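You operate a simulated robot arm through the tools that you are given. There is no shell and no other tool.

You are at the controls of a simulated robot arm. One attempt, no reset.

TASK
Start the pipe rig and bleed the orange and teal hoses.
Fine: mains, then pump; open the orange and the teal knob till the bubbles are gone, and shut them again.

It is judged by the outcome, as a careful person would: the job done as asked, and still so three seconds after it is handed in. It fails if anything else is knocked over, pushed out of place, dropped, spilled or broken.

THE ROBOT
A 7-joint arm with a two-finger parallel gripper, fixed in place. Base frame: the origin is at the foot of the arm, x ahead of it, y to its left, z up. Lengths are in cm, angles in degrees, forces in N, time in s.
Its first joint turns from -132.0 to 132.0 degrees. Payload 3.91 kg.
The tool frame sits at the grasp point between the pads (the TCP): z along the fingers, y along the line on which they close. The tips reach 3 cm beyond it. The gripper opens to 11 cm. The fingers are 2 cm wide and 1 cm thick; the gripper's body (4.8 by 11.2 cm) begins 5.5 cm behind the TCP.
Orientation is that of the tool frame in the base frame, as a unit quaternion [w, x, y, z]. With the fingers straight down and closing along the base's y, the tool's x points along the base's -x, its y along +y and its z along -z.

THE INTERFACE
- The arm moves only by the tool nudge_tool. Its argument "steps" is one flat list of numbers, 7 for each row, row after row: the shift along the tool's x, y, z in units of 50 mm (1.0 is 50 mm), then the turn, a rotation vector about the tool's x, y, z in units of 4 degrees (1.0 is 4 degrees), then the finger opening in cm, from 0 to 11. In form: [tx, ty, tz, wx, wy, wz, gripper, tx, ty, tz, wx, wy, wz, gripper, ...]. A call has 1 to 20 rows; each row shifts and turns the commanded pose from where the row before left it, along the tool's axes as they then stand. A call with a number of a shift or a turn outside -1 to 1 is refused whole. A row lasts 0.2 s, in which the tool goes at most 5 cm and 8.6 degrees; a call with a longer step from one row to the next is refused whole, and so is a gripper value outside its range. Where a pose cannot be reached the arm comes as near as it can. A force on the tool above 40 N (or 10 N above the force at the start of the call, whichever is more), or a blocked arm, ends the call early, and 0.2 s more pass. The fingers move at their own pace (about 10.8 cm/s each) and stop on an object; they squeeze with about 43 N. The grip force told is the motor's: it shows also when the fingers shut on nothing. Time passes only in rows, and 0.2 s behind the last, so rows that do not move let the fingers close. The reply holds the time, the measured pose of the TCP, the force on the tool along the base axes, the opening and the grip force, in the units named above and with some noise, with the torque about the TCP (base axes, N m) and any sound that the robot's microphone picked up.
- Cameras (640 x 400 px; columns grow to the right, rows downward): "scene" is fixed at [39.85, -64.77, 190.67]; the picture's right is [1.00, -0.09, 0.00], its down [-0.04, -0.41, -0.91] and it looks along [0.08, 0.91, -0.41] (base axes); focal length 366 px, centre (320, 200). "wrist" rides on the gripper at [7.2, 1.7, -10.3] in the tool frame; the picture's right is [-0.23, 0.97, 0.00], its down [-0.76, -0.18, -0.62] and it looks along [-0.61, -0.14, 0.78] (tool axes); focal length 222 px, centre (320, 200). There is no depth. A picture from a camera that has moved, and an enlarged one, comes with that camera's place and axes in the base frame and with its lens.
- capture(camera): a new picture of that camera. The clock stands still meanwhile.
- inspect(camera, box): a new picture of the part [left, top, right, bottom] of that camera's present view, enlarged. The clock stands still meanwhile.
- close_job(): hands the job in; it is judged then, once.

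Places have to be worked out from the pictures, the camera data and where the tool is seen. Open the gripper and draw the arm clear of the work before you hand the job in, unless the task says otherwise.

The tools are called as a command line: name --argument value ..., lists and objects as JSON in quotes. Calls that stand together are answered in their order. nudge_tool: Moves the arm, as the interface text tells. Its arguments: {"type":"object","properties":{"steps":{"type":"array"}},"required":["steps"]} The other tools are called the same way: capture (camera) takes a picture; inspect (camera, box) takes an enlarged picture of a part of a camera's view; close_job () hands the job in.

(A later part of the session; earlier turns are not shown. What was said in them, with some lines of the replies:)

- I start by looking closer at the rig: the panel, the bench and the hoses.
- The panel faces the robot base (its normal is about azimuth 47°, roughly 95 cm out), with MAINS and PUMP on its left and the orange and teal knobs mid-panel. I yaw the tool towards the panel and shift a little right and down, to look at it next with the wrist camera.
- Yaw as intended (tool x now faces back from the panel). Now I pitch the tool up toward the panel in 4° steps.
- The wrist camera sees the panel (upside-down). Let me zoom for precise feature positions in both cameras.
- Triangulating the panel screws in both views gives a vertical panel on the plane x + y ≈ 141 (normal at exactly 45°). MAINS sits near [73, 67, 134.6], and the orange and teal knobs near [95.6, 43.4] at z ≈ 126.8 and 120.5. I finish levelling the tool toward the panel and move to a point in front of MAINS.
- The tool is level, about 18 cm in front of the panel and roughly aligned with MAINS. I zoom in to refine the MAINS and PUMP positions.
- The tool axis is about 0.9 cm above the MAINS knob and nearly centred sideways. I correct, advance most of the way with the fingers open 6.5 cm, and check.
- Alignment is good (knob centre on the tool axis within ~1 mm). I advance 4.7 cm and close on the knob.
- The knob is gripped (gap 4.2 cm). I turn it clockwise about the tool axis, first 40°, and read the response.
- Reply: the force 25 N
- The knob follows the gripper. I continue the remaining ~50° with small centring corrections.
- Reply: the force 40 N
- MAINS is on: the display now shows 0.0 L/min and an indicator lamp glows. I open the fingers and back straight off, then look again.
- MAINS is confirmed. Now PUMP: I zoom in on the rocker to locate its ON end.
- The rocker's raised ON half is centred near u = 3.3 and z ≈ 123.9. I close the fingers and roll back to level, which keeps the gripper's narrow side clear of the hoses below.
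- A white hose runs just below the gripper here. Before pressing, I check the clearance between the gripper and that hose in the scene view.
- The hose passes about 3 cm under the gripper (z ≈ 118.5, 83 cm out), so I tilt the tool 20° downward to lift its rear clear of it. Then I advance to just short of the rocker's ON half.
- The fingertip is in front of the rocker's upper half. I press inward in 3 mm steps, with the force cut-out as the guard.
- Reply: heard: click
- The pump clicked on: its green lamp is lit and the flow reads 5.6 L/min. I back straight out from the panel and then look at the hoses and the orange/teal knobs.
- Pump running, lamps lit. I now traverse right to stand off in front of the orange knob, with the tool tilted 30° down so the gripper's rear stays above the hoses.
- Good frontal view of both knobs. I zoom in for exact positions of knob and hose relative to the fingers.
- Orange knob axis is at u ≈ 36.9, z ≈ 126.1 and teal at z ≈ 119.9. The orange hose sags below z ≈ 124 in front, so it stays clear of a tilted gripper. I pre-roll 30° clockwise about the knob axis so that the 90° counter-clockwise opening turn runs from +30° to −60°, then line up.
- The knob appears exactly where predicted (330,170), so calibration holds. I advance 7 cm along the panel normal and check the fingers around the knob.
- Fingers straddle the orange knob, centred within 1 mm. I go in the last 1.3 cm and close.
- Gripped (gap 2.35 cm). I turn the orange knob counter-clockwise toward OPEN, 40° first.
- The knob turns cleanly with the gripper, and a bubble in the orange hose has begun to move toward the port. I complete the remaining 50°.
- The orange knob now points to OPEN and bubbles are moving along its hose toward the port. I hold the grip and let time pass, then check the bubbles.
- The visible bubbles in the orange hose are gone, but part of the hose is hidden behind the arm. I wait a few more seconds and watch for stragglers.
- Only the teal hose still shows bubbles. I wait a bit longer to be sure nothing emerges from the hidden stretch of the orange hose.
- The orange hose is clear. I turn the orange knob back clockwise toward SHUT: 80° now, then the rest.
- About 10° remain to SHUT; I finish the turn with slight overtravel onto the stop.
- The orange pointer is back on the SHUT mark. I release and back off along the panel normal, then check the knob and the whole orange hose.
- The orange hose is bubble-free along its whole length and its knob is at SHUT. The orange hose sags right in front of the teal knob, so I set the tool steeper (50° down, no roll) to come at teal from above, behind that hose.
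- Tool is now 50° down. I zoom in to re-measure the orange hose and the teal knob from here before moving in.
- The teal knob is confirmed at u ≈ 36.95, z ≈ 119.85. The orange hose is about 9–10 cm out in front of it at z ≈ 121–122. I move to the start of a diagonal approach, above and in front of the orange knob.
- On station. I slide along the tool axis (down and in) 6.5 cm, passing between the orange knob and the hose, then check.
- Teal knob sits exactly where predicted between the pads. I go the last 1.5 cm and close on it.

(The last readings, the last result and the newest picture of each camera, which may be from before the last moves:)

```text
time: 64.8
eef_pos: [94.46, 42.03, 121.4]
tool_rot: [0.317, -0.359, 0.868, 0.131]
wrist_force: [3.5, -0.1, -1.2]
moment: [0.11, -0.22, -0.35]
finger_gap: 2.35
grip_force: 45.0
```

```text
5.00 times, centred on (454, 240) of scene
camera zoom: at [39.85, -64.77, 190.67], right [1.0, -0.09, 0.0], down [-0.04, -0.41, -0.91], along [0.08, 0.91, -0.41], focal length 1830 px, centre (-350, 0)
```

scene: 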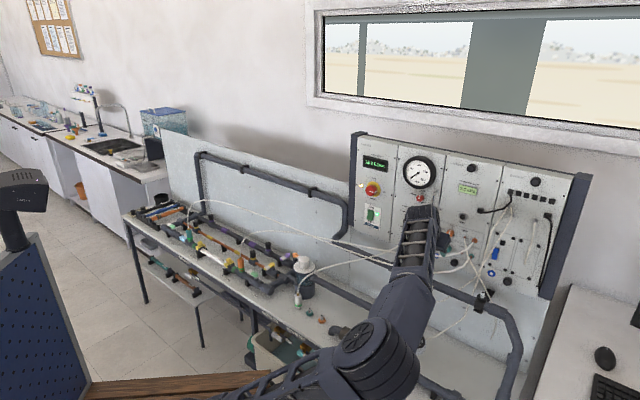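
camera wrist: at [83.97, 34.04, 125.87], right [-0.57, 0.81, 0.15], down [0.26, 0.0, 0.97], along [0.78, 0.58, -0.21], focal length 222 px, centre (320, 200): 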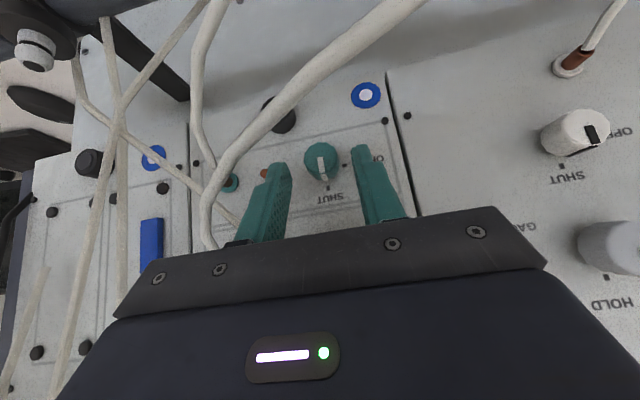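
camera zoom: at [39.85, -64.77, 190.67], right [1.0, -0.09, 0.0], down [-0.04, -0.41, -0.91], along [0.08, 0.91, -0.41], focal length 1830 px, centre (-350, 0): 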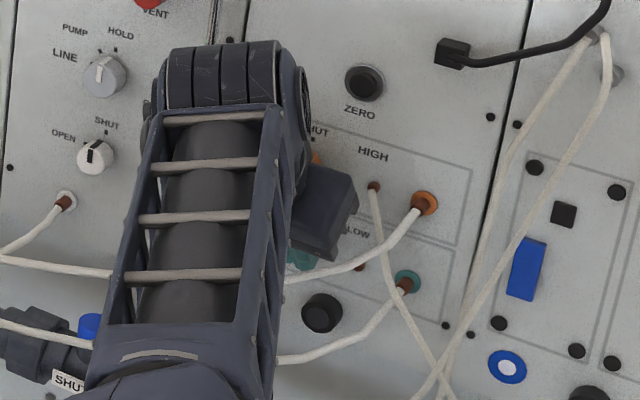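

Gripped teal (gap 2.35 cm). To keep the gripper and its camera clear of the orange hose, I open it in short strokes. First stroke: 32° counter-clockwise.

nudge_tool --steps '[0, 0.0216, 0, 0.766, 0, -0.643, 1.2, 0, 0.0216, 0, 0.766, 0, -0.643, 1.2, 0, 0.0216, 0, 0.766, 0, -0.643, 1.2, 0, 0.0216, 0, 0.766, 0, -0.643, 1.2, 0, 0.0216, 0, 0.766, 0, -0.643, 1.2, 0, 0.0216, 0, 0.766, 0, -0.643, 1.2, 0, 0.0216, 0, 0.766, 0, -0.643, 1.2, 0, 0.0216, 0, 0.766, 0, -0.643, 1.2]'

inspect --camera "wrist" --box '[220, 90, 420, 215]'

inspect --camera "scene" --box '[390, 200, 518, 280]'

capture --camera "wrist"

```text
time: 66.6
eef_pos: [93.75, 42.7, 121.07]
tool_rot: [0.403, -0.433, 0.798, -0.113]
wrist_force: [14.6, -4.0, 4.1]
moment: [-0.34, 0.06, -0.11]
finger_gap: 2.35
grip_force: 45.1
```

```text
3.20 times, centred on (320, 152) of wrist
camera zoom: at [82.93, 36.31, 123.02], right [-0.52, 0.76, -0.39], down [-0.13, 0.39, 0.91], along [0.85, 0.52, -0.1], focal length 711 px, centre (320, 352)
```

zoom: 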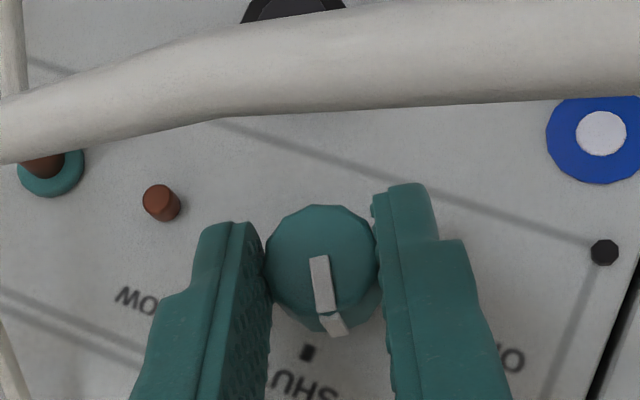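

```text
5.00 times, centred on (454, 240) of scene
camera zoom: at [39.85, -64.77, 190.67], right [1.0, -0.09, 0.0], down [-0.04, -0.41, -0.91], along [0.08, 0.91, -0.41], focal length 1830 px, centre (-350, 0)
```

zoom: 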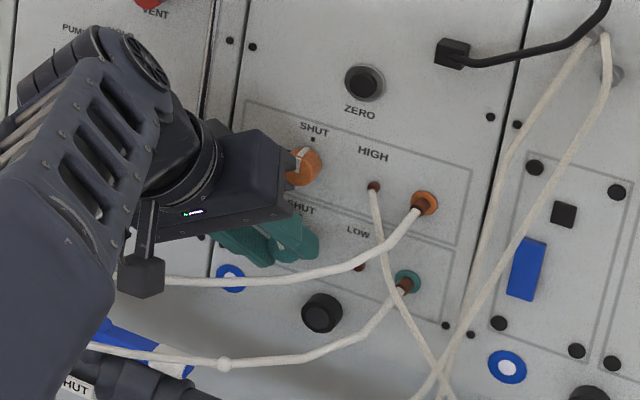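

```text
taken
camera wrist: at [82.93, 36.31, 123.02], right [-0.52, 0.76, -0.39], down [-0.13, 0.39, 0.91], along [0.85, 0.52, -0.1], focal length 222 px, centre (320, 200)
```

wrist: 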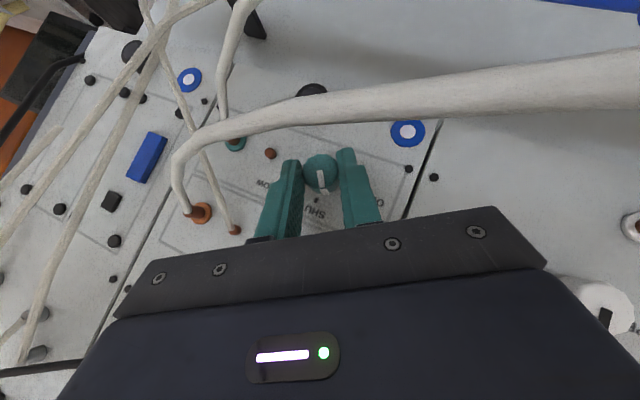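

The teal knob has turned about 32° and its bubbles have started to move. I release, swing back around the knob with open fingers, and re-grip for the second stroke.

nudge_tool --steps '[0, 0, 0, 0, 0, 0, 3, 0, 0, 0, 0, 0, 0, 4.2, 0, 0, 0, 0, 0, 0, 4.2, 0, -0.0216, 0, -0.766, 0, 0.643, 4.2, 0, -0.0216, 0, -0.766, 0, 0.643, 4.2, 0, -0.0216, 0, -0.766, 0, 0.643, 4.2, 0, -0.0216, 0, -0.766, 0, 0.643, 4.2, 0, -0.0216, 0, -0.766, 0, 0.643, 4.2, 0, -0.0216, 0, -0.766, 0, 0.643, 4.2, 0, -0.0216, 0, -0.766, 0, 0.643, 4.2, 0, -0.0216, 0, -0.766, 0, 0.643, 4.2, 0, 0, 0, 0, 0, 0, 4.2]'

inspect --camera "wrist" --box '[220, 90, 420, 215]'

```text
time: 69.2
eef_pos: [94.28, 42.22, 121.32]
tool_rot: [0.316, -0.361, 0.868, 0.132]
wrist_force: [-0.5, 0.6, 0.2]
moment: [-0.01, -0.01, -0.01]
finger_gap: 4.21
grip_force: 0.0
```

```text
3.20 times, centred on (320, 152) of wrist
camera zoom: at [84.47, 34.78, 124.69], right [-0.57, 0.81, 0.15], down [0.26, 0.0, 0.97], along [0.78, 0.58, -0.21], focal length 711 px, centre (320, 352)
```

zoom: 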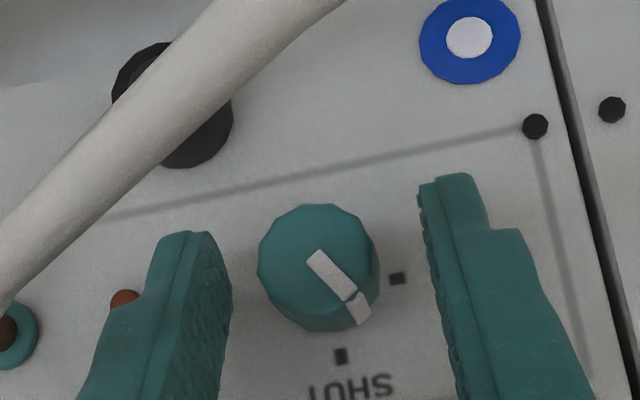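

The pointer shows about 32° toward OPEN. I re-centre 1 mm, grip again, and make the second stroke.

nudge_tool --steps '[0, -0.026, 0, 0, 0, 0, 4.2, 0, 0, 0, 0, 0, 0, 1.2, 0, 0, 0, 0, 0, 0, 1.2, 0, 0, 0, 0, 0, 0, 1.2, 0, 0.0216, 0, 0.766, 0, -0.643, 1.2, 0, 0.0216, 0, 0.766, 0, -0.643, 1.2, 0, 0.0216, 0, 0.766, 0, -0.643, 1.2, 0, 0.0216, 0, 0.766, 0, -0.643, 1.2, 0, 0.0216, 0, 0.766, 0, -0.643, 1.2, 0, 0.0216, 0, 0.766, 0, -0.643, 1.2, 0, 0.0216, 0, 0.766, 0, -0.643, 1.2, 0, 0.0216, 0, 0.766, 0, -0.643, 1.2]'

inspect --camera "wrist" --box '[220, 90, 420, 215]'

inspect --camera "scene" --box '[180, 180, 500, 380]'

```text
time: 71.8
eef_pos: [93.72, 42.64, 121.09]
tool_rot: [0.403, -0.434, 0.798, -0.113]
wrist_force: [-1.9, 7.7, 3.1]
moment: [0.08, 0.02, -0.31]
finger_gap: 2.37
grip_force: 45.0
```

```text
3.20 times, centred on (320, 152) of wrist
camera zoom: at [82.9, 36.34, 123.1], right [-0.52, 0.76, -0.39], down [-0.13, 0.38, 0.91], along [0.85, 0.52, -0.1], focal length 711 px, centre (320, 352)
```

zoom: 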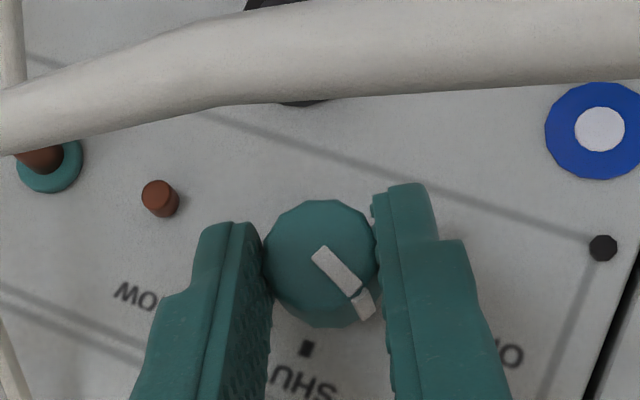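

```text
2.00 times, centred on (340, 280) of scene
camera zoom: at [39.85, -64.77, 190.67], right [1.0, -0.09, 0.0], down [-0.04, -0.41, -0.91], along [0.08, 0.91, -0.41], focal length 732 px, centre (280, 40)
```

zoom: 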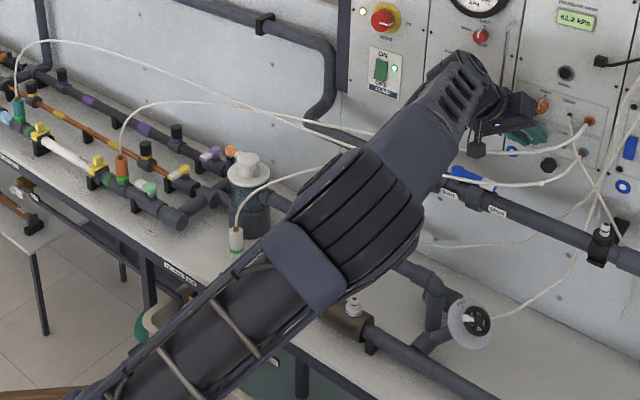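

Second stroke done (about 64° open). I release, swing back, and make the third stroke to full OPEN.

nudge_tool --steps '[0, 0, 0, 0, 0, 0, 3, 0, 0, 0, 0, 0, 0, 4.2, 0, 0, 0, 0, 0, 0, 4.2, 0, -0.0216, 0, -0.766, 0, 0.643, 4.2, 0, -0.0216, 0, -0.766, 0, 0.643, 4.2, 0, -0.0216, 0, -0.766, 0, 0.643, 4.2, 0, -0.0216, 0, -0.766, 0, 0.643, 4.2, 0, -0.0216, 0, -0.766, 0, 0.643, 4.2, 0, -0.0216, 0, -0.766, 0, 0.643, 4.2, 0, -0.0216, 0, -0.766, 0, 0.643, 4.2, 0, -0.0216, 0, -0.766, 0, 0.643, 4.2, 0, 0, 0, 0, 0, 0, 4.2]'

inspect --camera "wrist" --box '[220, 90, 420, 215]'

inspect --camera "scene" --box '[180, 180, 420, 330]'

inspect --camera "scene" --box '[390, 200, 518, 280]'

```text
time: 74.4
eef_pos: [94.41, 42.08, 121.44]
tool_rot: [0.315, -0.36, 0.868, 0.132]
wrist_force: [-0.4, 0.7, 0.6]
moment: [-0.01, 0.0, -0.01]
finger_gap: 4.19
grip_force: 0.1
```

```text
3.20 times, centred on (320, 152) of wrist
camera zoom: at [84.59, 34.68, 124.74], right [-0.57, 0.81, 0.15], down [0.26, 0.0, 0.97], along [0.78, 0.58, -0.21], focal length 711 px, centre (320, 352)
```

zoom: 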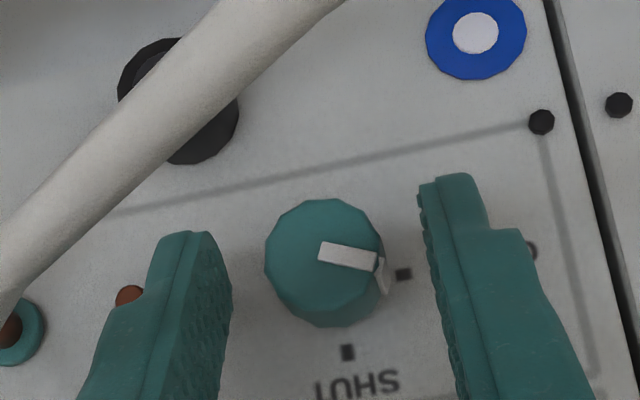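

```text
2.67 times, centred on (300, 255) of scene
camera zoom: at [39.85, -64.77, 190.67], right [1.0, -0.09, 0.0], down [-0.04, -0.41, -0.91], along [0.08, 0.91, -0.41], focal length 976 px, centre (373, 53)
```

zoom: 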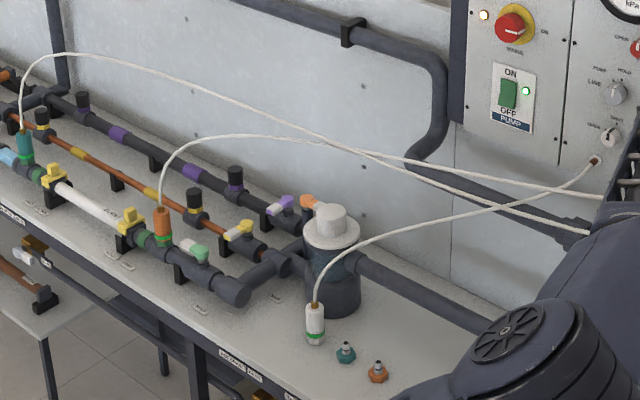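

```text
5.00 times, centred on (454, 240) of scene
camera zoom: at [39.85, -64.77, 190.67], right [1.0, -0.09, 0.0], down [-0.04, -0.41, -0.91], along [0.08, 0.91, -0.41], focal length 1830 px, centre (-350, 0)
```

zoom: 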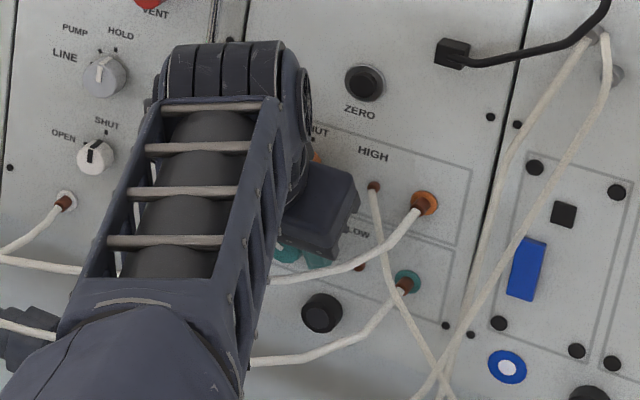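

No bubbles are visible in either hose now. I wait a few seconds more with the valve open and look closely at every stretch of the teal hose.

nudge_tool --steps '[0, 0, 0, 0, 0, 0, 4.2, 0, 0, 0, 0, 0, 0, 4.2, 0, 0, 0, 0, 0, 0, 4.2, 0, 0, 0, 0, 0, 0, 4.2, 0, 0, 0, 0, 0, 0, 4.2, 0, 0, 0, 0, 0, 0, 4.2, 0, 0, 0, 0, 0, 0, 4.2, 0, 0, 0, 0, 0, 0, 4.2, 0, 0, 0, 0, 0, 0, 4.2, 0, 0, 0, 0, 0, 0, 4.2, 0, 0, 0, 0, 0, 0, 4.2, 0, 0, 0, 0, 0, 0, 4.2]'

inspect --camera "scene" --box '[180, 190, 300, 265]'

inspect --camera "scene" --box '[290, 205, 410, 280]'

inspect --camera "scene" --box '[400, 215, 500, 278]'

capture --camera "wrist"

```text
time: 77.0
eef_pos: [94.44, 41.94, 121.44]
tool_rot: [0.315, -0.36, 0.868, 0.132]
wrist_force: [-0.2, -0.1, -1.2]
moment: [-0.03, -0.03, 0.0]
finger_gap: 4.19
grip_force: 0.1
```

```text
5.33 times, centred on (240, 228) of scene
camera zoom: at [39.85, -64.77, 190.67], right [1.0, -0.09, 0.0], down [-0.04, -0.41, -0.91], along [0.08, 0.91, -0.41], focal length 1952 px, centre (747, 53)
```

zoom: 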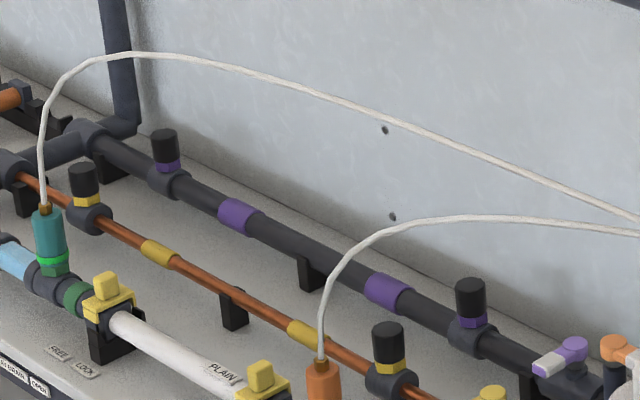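

```text
5.33 times, centred on (350, 242) of scene
camera zoom: at [39.85, -64.77, 190.67], right [1.0, -0.09, 0.0], down [-0.04, -0.41, -0.91], along [0.08, 0.91, -0.41], focal length 1952 px, centre (160, -27)
```

zoom: 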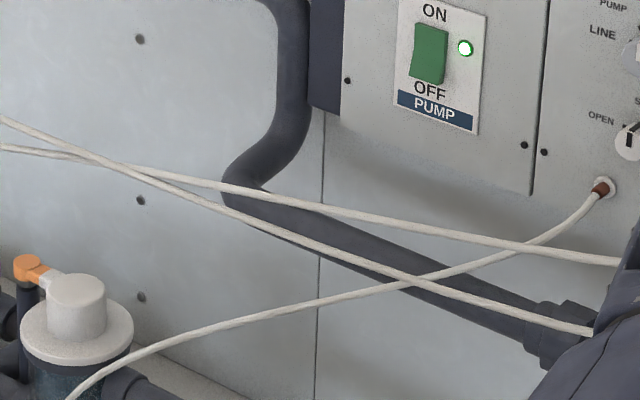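

```text
6.35 times, centred on (450, 246) of scene
camera zoom: at [39.85, -64.77, 190.67], right [1.0, -0.09, 0.0], down [-0.04, -0.41, -0.91], along [0.08, 0.91, -0.41], focal length 2324 px, centre (-505, -95)
```

zoom: 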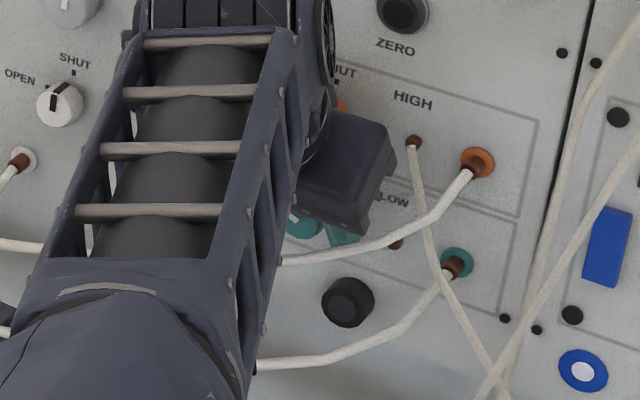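

```text
taken
camera wrist: at [84.59, 34.68, 124.73], right [-0.57, 0.81, 0.15], down [0.26, 0.0, 0.97], along [0.78, 0.58, -0.21], focal length 222 px, centre (320, 200)
```

wrist: 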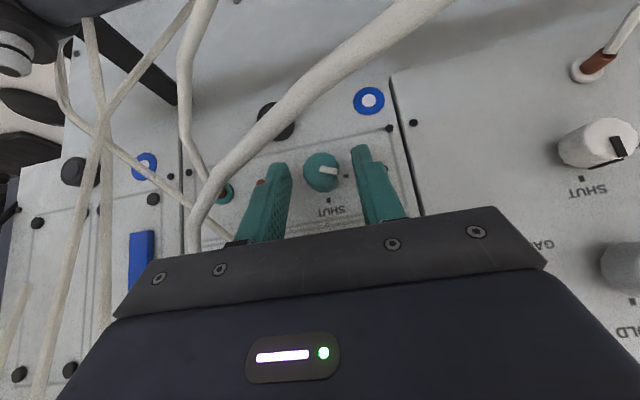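

Both hoses are bubble-free. Now I shut teal: swing open-fingered to −32°, grip, and turn clockwise back to level.

nudge_tool --steps '[0, 0.0216, 0, 0.766, 0, -0.643, 4.2, 0, 0.0216, 0, 0.766, 0, -0.643, 4.2, 0, 0.0216, 0, 0.766, 0, -0.643, 4.2, 0, 0.0216, 0, 0.766, 0, -0.643, 4.2, 0, 0.0216, 0, 0.766, 0, -0.643, 4.2, 0, 0.0216, 0, 0.766, 0, -0.643, 4.2, 0, 0.0216, 0, 0.766, 0, -0.643, 4.2, 0, 0.0216, 0, 0.766, 0, -0.643, 4.2, 0, 0, 0, 0, 0, 0, 4.2]'

inspect --camera "wrist" --box '[220, 90, 420, 215]'

```text
time: 79.0
eef_pos: [93.8, 42.58, 121.23]
tool_rot: [0.402, -0.434, 0.798, -0.114]
wrist_force: [0.6, -0.2, -0.2]
moment: [-0.02, 0.02, 0.02]
finger_gap: 4.17
grip_force: 0.0
```

```text
3.20 times, centred on (320, 152) of wrist
camera zoom: at [82.94, 36.32, 123.16], right [-0.52, 0.76, -0.39], down [-0.13, 0.38, 0.91], along [0.85, 0.52, -0.1], focal length 711 px, centre (320, 352)
```

zoom: 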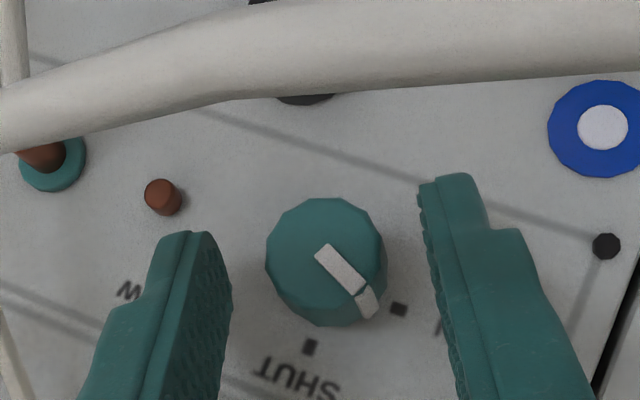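

The knob is centred between the pads at −32° roll. I close and turn clockwise 32°.

nudge_tool --steps '[0, 0, 0, 0, 0, 0, 1.2, 0, 0, 0, 0, 0, 0, 1.2, 0, 0, 0, 0, 0, 0, 1.2, 0, -0.0216, 0, -0.766, 0, 0.643, 1.2, 0, -0.0216, 0, -0.766, 0, 0.643, 1.2, 0, -0.0216, 0, -0.766, 0, 0.643, 1.2, 0, -0.0216, 0, -0.766, 0, 0.643, 1.2, 0, -0.0216, 0, -0.766, 0, 0.643, 1.2, 0, -0.0216, 0, -0.766, 0, 0.643, 1.2, 0, -0.0216, 0, -0.766, 0, 0.643, 1.2, 0, -0.0216, 0, -0.766, 0, 0.643, 1.2]'

inspect --camera "wrist" --box '[220, 90, 420, 215]'

```text
time: 81.4
eef_pos: [94.39, 42.06, 121.46]
tool_rot: [0.316, -0.359, 0.868, 0.132]
wrist_force: [-6.5, 2.9, -10.9]
moment: [0.39, -0.21, -0.3]
finger_gap: 2.36
grip_force: 44.8
```

```text
3.20 times, centred on (320, 152) of wrist
camera zoom: at [84.56, 34.71, 124.79], right [-0.57, 0.81, 0.15], down [0.26, 0.0, 0.97], along [0.78, 0.58, -0.21], focal length 711 px, centre (320, 352)
```

zoom: 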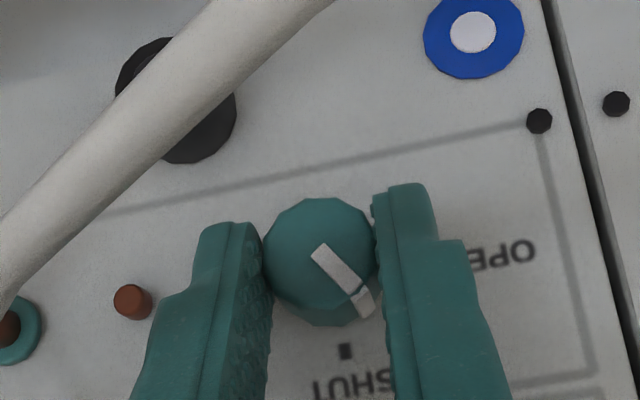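

About 32° remain to SHUT. I release, swing back to −32°, and re-grip for the last closing stroke.

nudge_tool --steps '[0, 0, 0, 0, 0, 0, 3, 0, 0, 0, 0, 0, 0, 4.2, 0, 0, 0, 0, 0, 0, 4.2, 0, 0.0216, 0, 0.766, 0, -0.643, 4.2, 0, 0.0216, 0, 0.766, 0, -0.643, 4.2, 0, 0.0216, 0, 0.766, 0, -0.643, 4.2, 0, 0.0216, 0, 0.766, 0, -0.643, 4.2, 0, 0.0216, 0, 0.766, 0, -0.643, 4.2, 0, 0.0216, 0, 0.766, 0, -0.643, 4.2, 0, 0.0216, 0, 0.766, 0, -0.643, 4.2, 0, 0.0216, 0, 0.766, 0, -0.643, 4.2, 0, 0, 0, 0, 0, 0, 4.2, 0, 0, 0, 0, 0, 0, 1.2, 0, 0, 0, 0, 0, 0, 1.2, 0, 0, 0, 0, 0, 0, 1.2]'

inspect --camera "wrist" --box '[220, 90, 420, 215]'

```text
time: 84.6
eef_pos: [93.71, 42.75, 121.31]
tool_rot: [0.403, -0.433, 0.798, -0.113]
wrist_force: [-10.4, -0.7, -6.6]
moment: [0.15, 0.1, -0.14]
finger_gap: 2.36
grip_force: 45.4
```

```text
3.20 times, centred on (320, 152) of wrist
camera zoom: at [82.88, 36.36, 123.17], right [-0.52, 0.76, -0.39], down [-0.13, 0.38, 0.91], along [0.85, 0.52, -0.1], focal length 711 px, centre (320, 352)
```

zoom: 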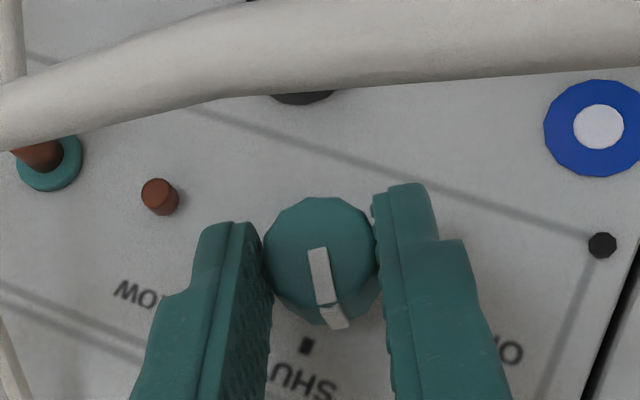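

Gripped again. I turn clockwise 32° plus a small overtravel onto the SHUT stop.

nudge_tool --steps '[0, -0.0216, 0, -0.766, 0, 0.643, 1.2, 0, -0.0216, 0, -0.766, 0, 0.643, 1.2, 0, -0.0216, 0, -0.766, 0, 0.643, 1.2, 0, -0.0216, 0, -0.766, 0, 0.643, 1.2, 0, -0.0216, 0, -0.766, 0, 0.643, 1.2, 0, -0.0216, 0, -0.766, 0, 0.643, 1.2, 0, -0.0216, 0, -0.766, 0, 0.643, 1.2, 0, -0.0216, 0, -0.766, 0, 0.643, 1.2, 0, -0.0108, 0, -0.383, 0, 0.322, 1.2, 0, 0, 0, 0, 0, 0, 1.2]'

inspect --camera "wrist" --box '[220, 90, 420, 215]'

```text
time: 86.8
eef_pos: [94.49, 41.99, 121.47]
tool_rot: [0.309, -0.354, 0.871, 0.146]
wrist_force: [-17.4, -4.6, -15.5]
moment: [-0.28, 0.2, -0.12]
finger_gap: 2.37
grip_force: 45.0
```

```text
3.20 times, centred on (320, 152) of wrist
camera zoom: at [84.67, 34.58, 124.89], right [-0.56, 0.81, 0.18], down [0.28, -0.02, 0.96], along [0.78, 0.59, -0.21], focal length 711 px, centre (320, 352)
```

zoom: 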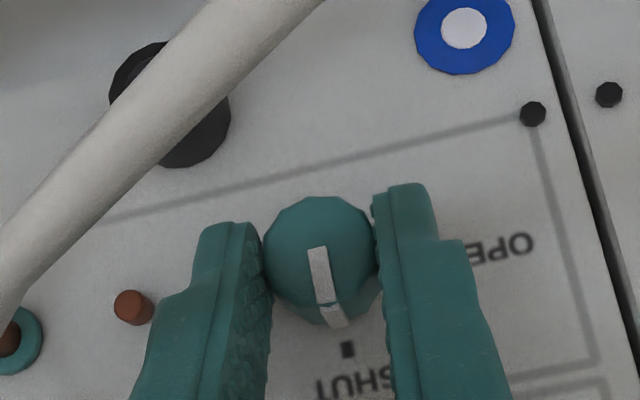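

The pointer lines up with the SHUT mark exactly as before opening. I release and retreat along the same diagonal.

nudge_tool --steps '[0, 0, 0, 0, 0, 0, 3, 0, 0, 0, 0, 0, 0, 4.2, 0, 0, 0, 0, 0, 0, 4.2, 0, 0, -0.3, 0, 0, 0, 4.2, 0, 0, -0.3, 0, 0, 0, 4.2, 0, 0, -0.4, 0, 0, 0, 4.2, 0, 0, -0.4, 0, 0, 0, 4.2, 0, 0, -0.4, 0, 0, 0, 4.2, 0, 0, -0.4, 0, 0, 0, 4.2, 0, 0, 0, 0, 0, 0, 4.2]'

capture --camera "wrist"

inspect --camera "wrist" --box '[240, 90, 440, 215]'

```text
time: 89.0
eef_pos: [89.56, 36.79, 129.96]
tool_rot: [0.309, -0.354, 0.87, 0.147]
wrist_force: [0.5, -0.9, 0.0]
moment: [-0.06, 0.0, 0.0]
finger_gap: 4.24
grip_force: 0.0
```

```text
taken
camera wrist: at [79.84, 29.35, 133.41], right [-0.56, 0.81, 0.18], down [0.28, -0.02, 0.96], along [0.78, 0.59, -0.21], focal length 222 px, centre (320, 200)
```

wrist: 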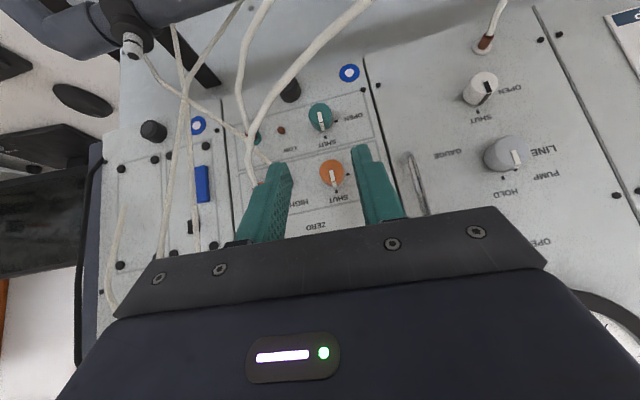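

```text
3.20 times, centred on (340, 152) of wrist
camera zoom: at [79.84, 29.35, 133.41], right [-0.56, 0.81, 0.18], down [0.28, -0.02, 0.96], along [0.78, 0.59, -0.21], focal length 711 px, centre (256, 352)
```

zoom: 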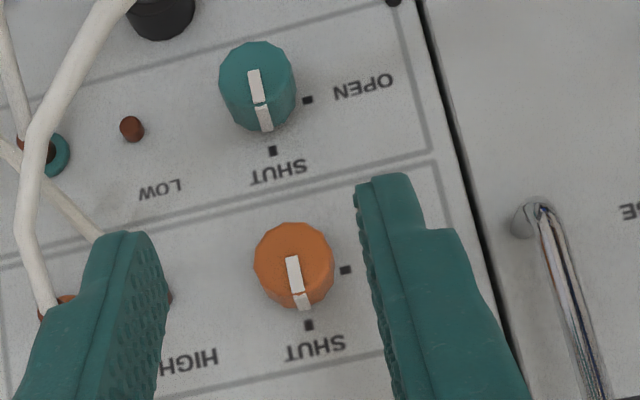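

Both pointers are on SHUT. I withdraw the arm well back from the panel and up-left, so the hoses can be checked in full.

nudge_tool --steps '[0.4, 0, -0.55, 0, 0, 0, 4.2, 0.4, 0, -0.55, 0, 0, 0, 6, 0.4, 0, -0.55, 0, 0, 0, 8, 0.4, 0, -0.55, 0, 0, 0, 8, 0.4, 0, -0.55, 0, 0, 0, 8, 0.4, 0, -0.55, 0, 0, 0, 8, 0.4, 0, -0.55, 0, 0, 0, 8, 0, 0.7, -0.1, 0, 0, 0, 8, 0, 0.7, -0.1, 0, 0, 0, 8, 0, 0.7, -0.1, 0, 0, 0, 8, 0, 0.7, -0.1, 0, 0, 0, 8, 0, 0.7, -0.1, 0, 0, 0, 8, 0, 0.7, -0.1, 0, 0, 0, 8, 0, 0, 0, 0, 0, 0, 8]'

capture --camera "scene"

inspect --camera "scene" --box '[345, 130, 505, 230]'

inspect --camera "scene" --box '[390, 200, 518, 280]'

inspect --camera "scene" --box '[170, 180, 410, 330]'

```text
time: 92.0
eef_pos: [57.19, 33.87, 138.77]
tool_rot: [0.31, -0.355, 0.87, 0.147]
wrist_force: [-0.6, -0.1, -0.5]
moment: [0.01, 0.03, 0.0]
finger_gap: 8.02
grip_force: 0.1
```

```text
taken
```

scene: 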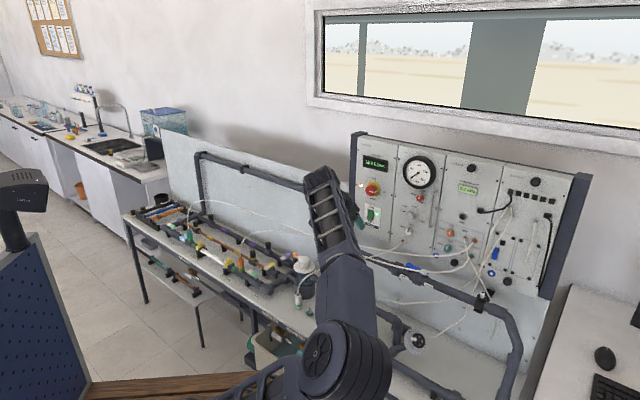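

```text
4.00 times, centred on (425, 180) of scene
camera zoom: at [39.85, -64.77, 190.67], right [1.0, -0.09, 0.0], down [-0.04, -0.41, -0.91], along [0.08, 0.91, -0.41], focal length 1464 px, centre (-100, 280)
```

zoom: 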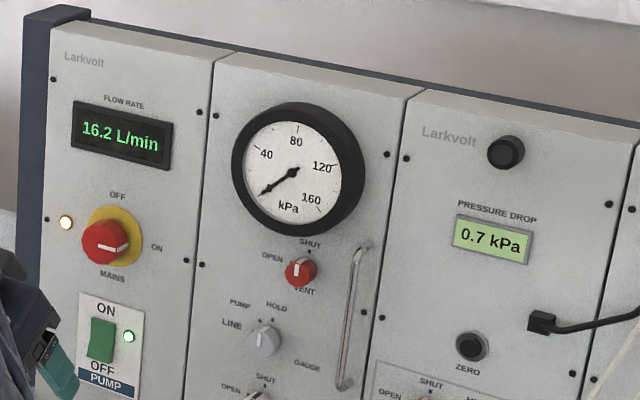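

```text
5.00 times, centred on (454, 240) of scene
camera zoom: at [39.85, -64.77, 190.67], right [1.0, -0.09, 0.0], down [-0.04, -0.41, -0.91], along [0.08, 0.91, -0.41], focal length 1830 px, centre (-350, 0)
```

zoom: 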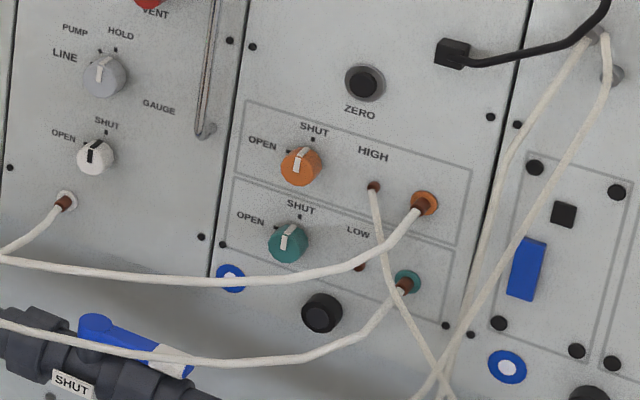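

```text
2.67 times, centred on (290, 255) of scene
camera zoom: at [39.85, -64.77, 190.67], right [1.0, -0.09, 0.0], down [-0.04, -0.41, -0.91], along [0.08, 0.91, -0.41], focal length 976 px, centre (400, 53)
```

zoom: 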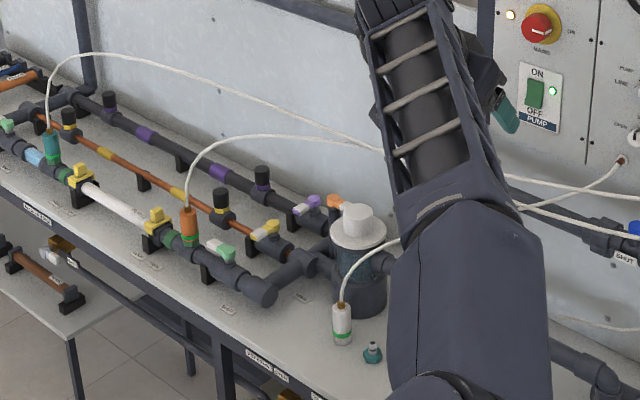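

Everything reads well: pump and mains on, flow steady at 16.2 L/min, hoses clear. One last close comparison of both knobs against their initial SHUT pictures.

inspect --camera "scene" --box '[425, 205, 505, 255]'

inspect --camera "scene" --box '[345, 205, 465, 280]'

```text
8.00 times, centred on (465, 230) of scene
camera zoom: at [39.85, -64.77, 190.67], right [1.0, -0.09, 0.0], down [-0.04, -0.41, -0.91], along [0.08, 0.91, -0.41], focal length 2928 px, centre (-840, -40)
```

zoom: 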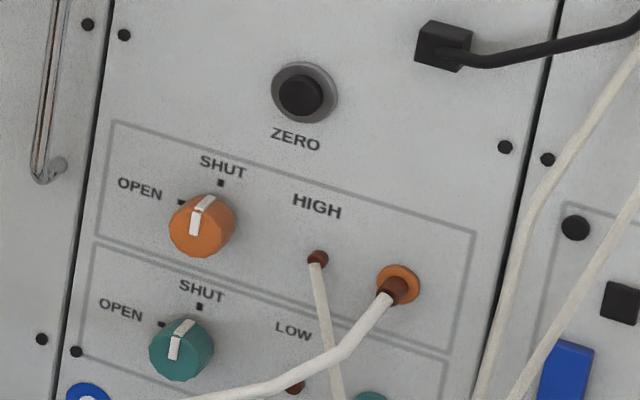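

```text
5.33 times, centred on (405, 242) of scene
camera zoom: at [39.85, -64.77, 190.67], right [1.0, -0.09, 0.0], down [-0.04, -0.41, -0.91], along [0.08, 0.91, -0.41], focal length 1952 px, centre (-133, -27)
```

zoom: 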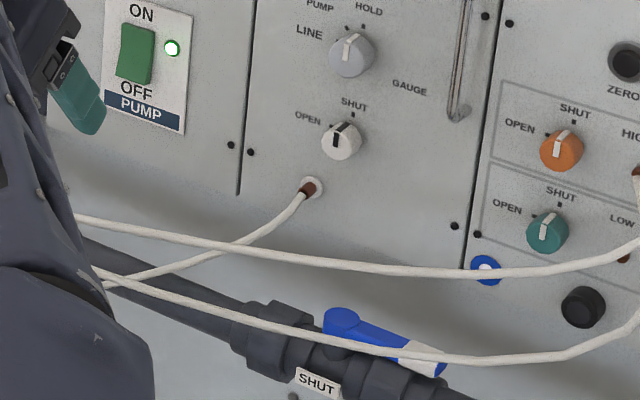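

Both knobs look identical to their initial SHUT positions. Both hoses are bubble-free, and MAINS and PUMP are on with flow running. The arm is clear with the gripper open, so I hand the job in.

close_job

```text
The job is handed in.
```

The rig is running and both hoses are bled. I've handed the job in.

- **Mains and pump:** mains went on first, then the pump. Both lamps are lit and the flow reads 16.2 L/min.
- **Orange hose:** I opened its knob fully, waited until no bubbles were left along the hose, and shut it again.
- **Teal hose:** I opened its knob about two thirds, in short strokes, because the orange hose hangs right in front of it. The bubbles cleared at that opening, so I did not go further before shutting it.

Both knobs are back on SHUT, matching the first pictures. No hose was touched as far as I could see. The gripper is open and the arm is clear of the panel.
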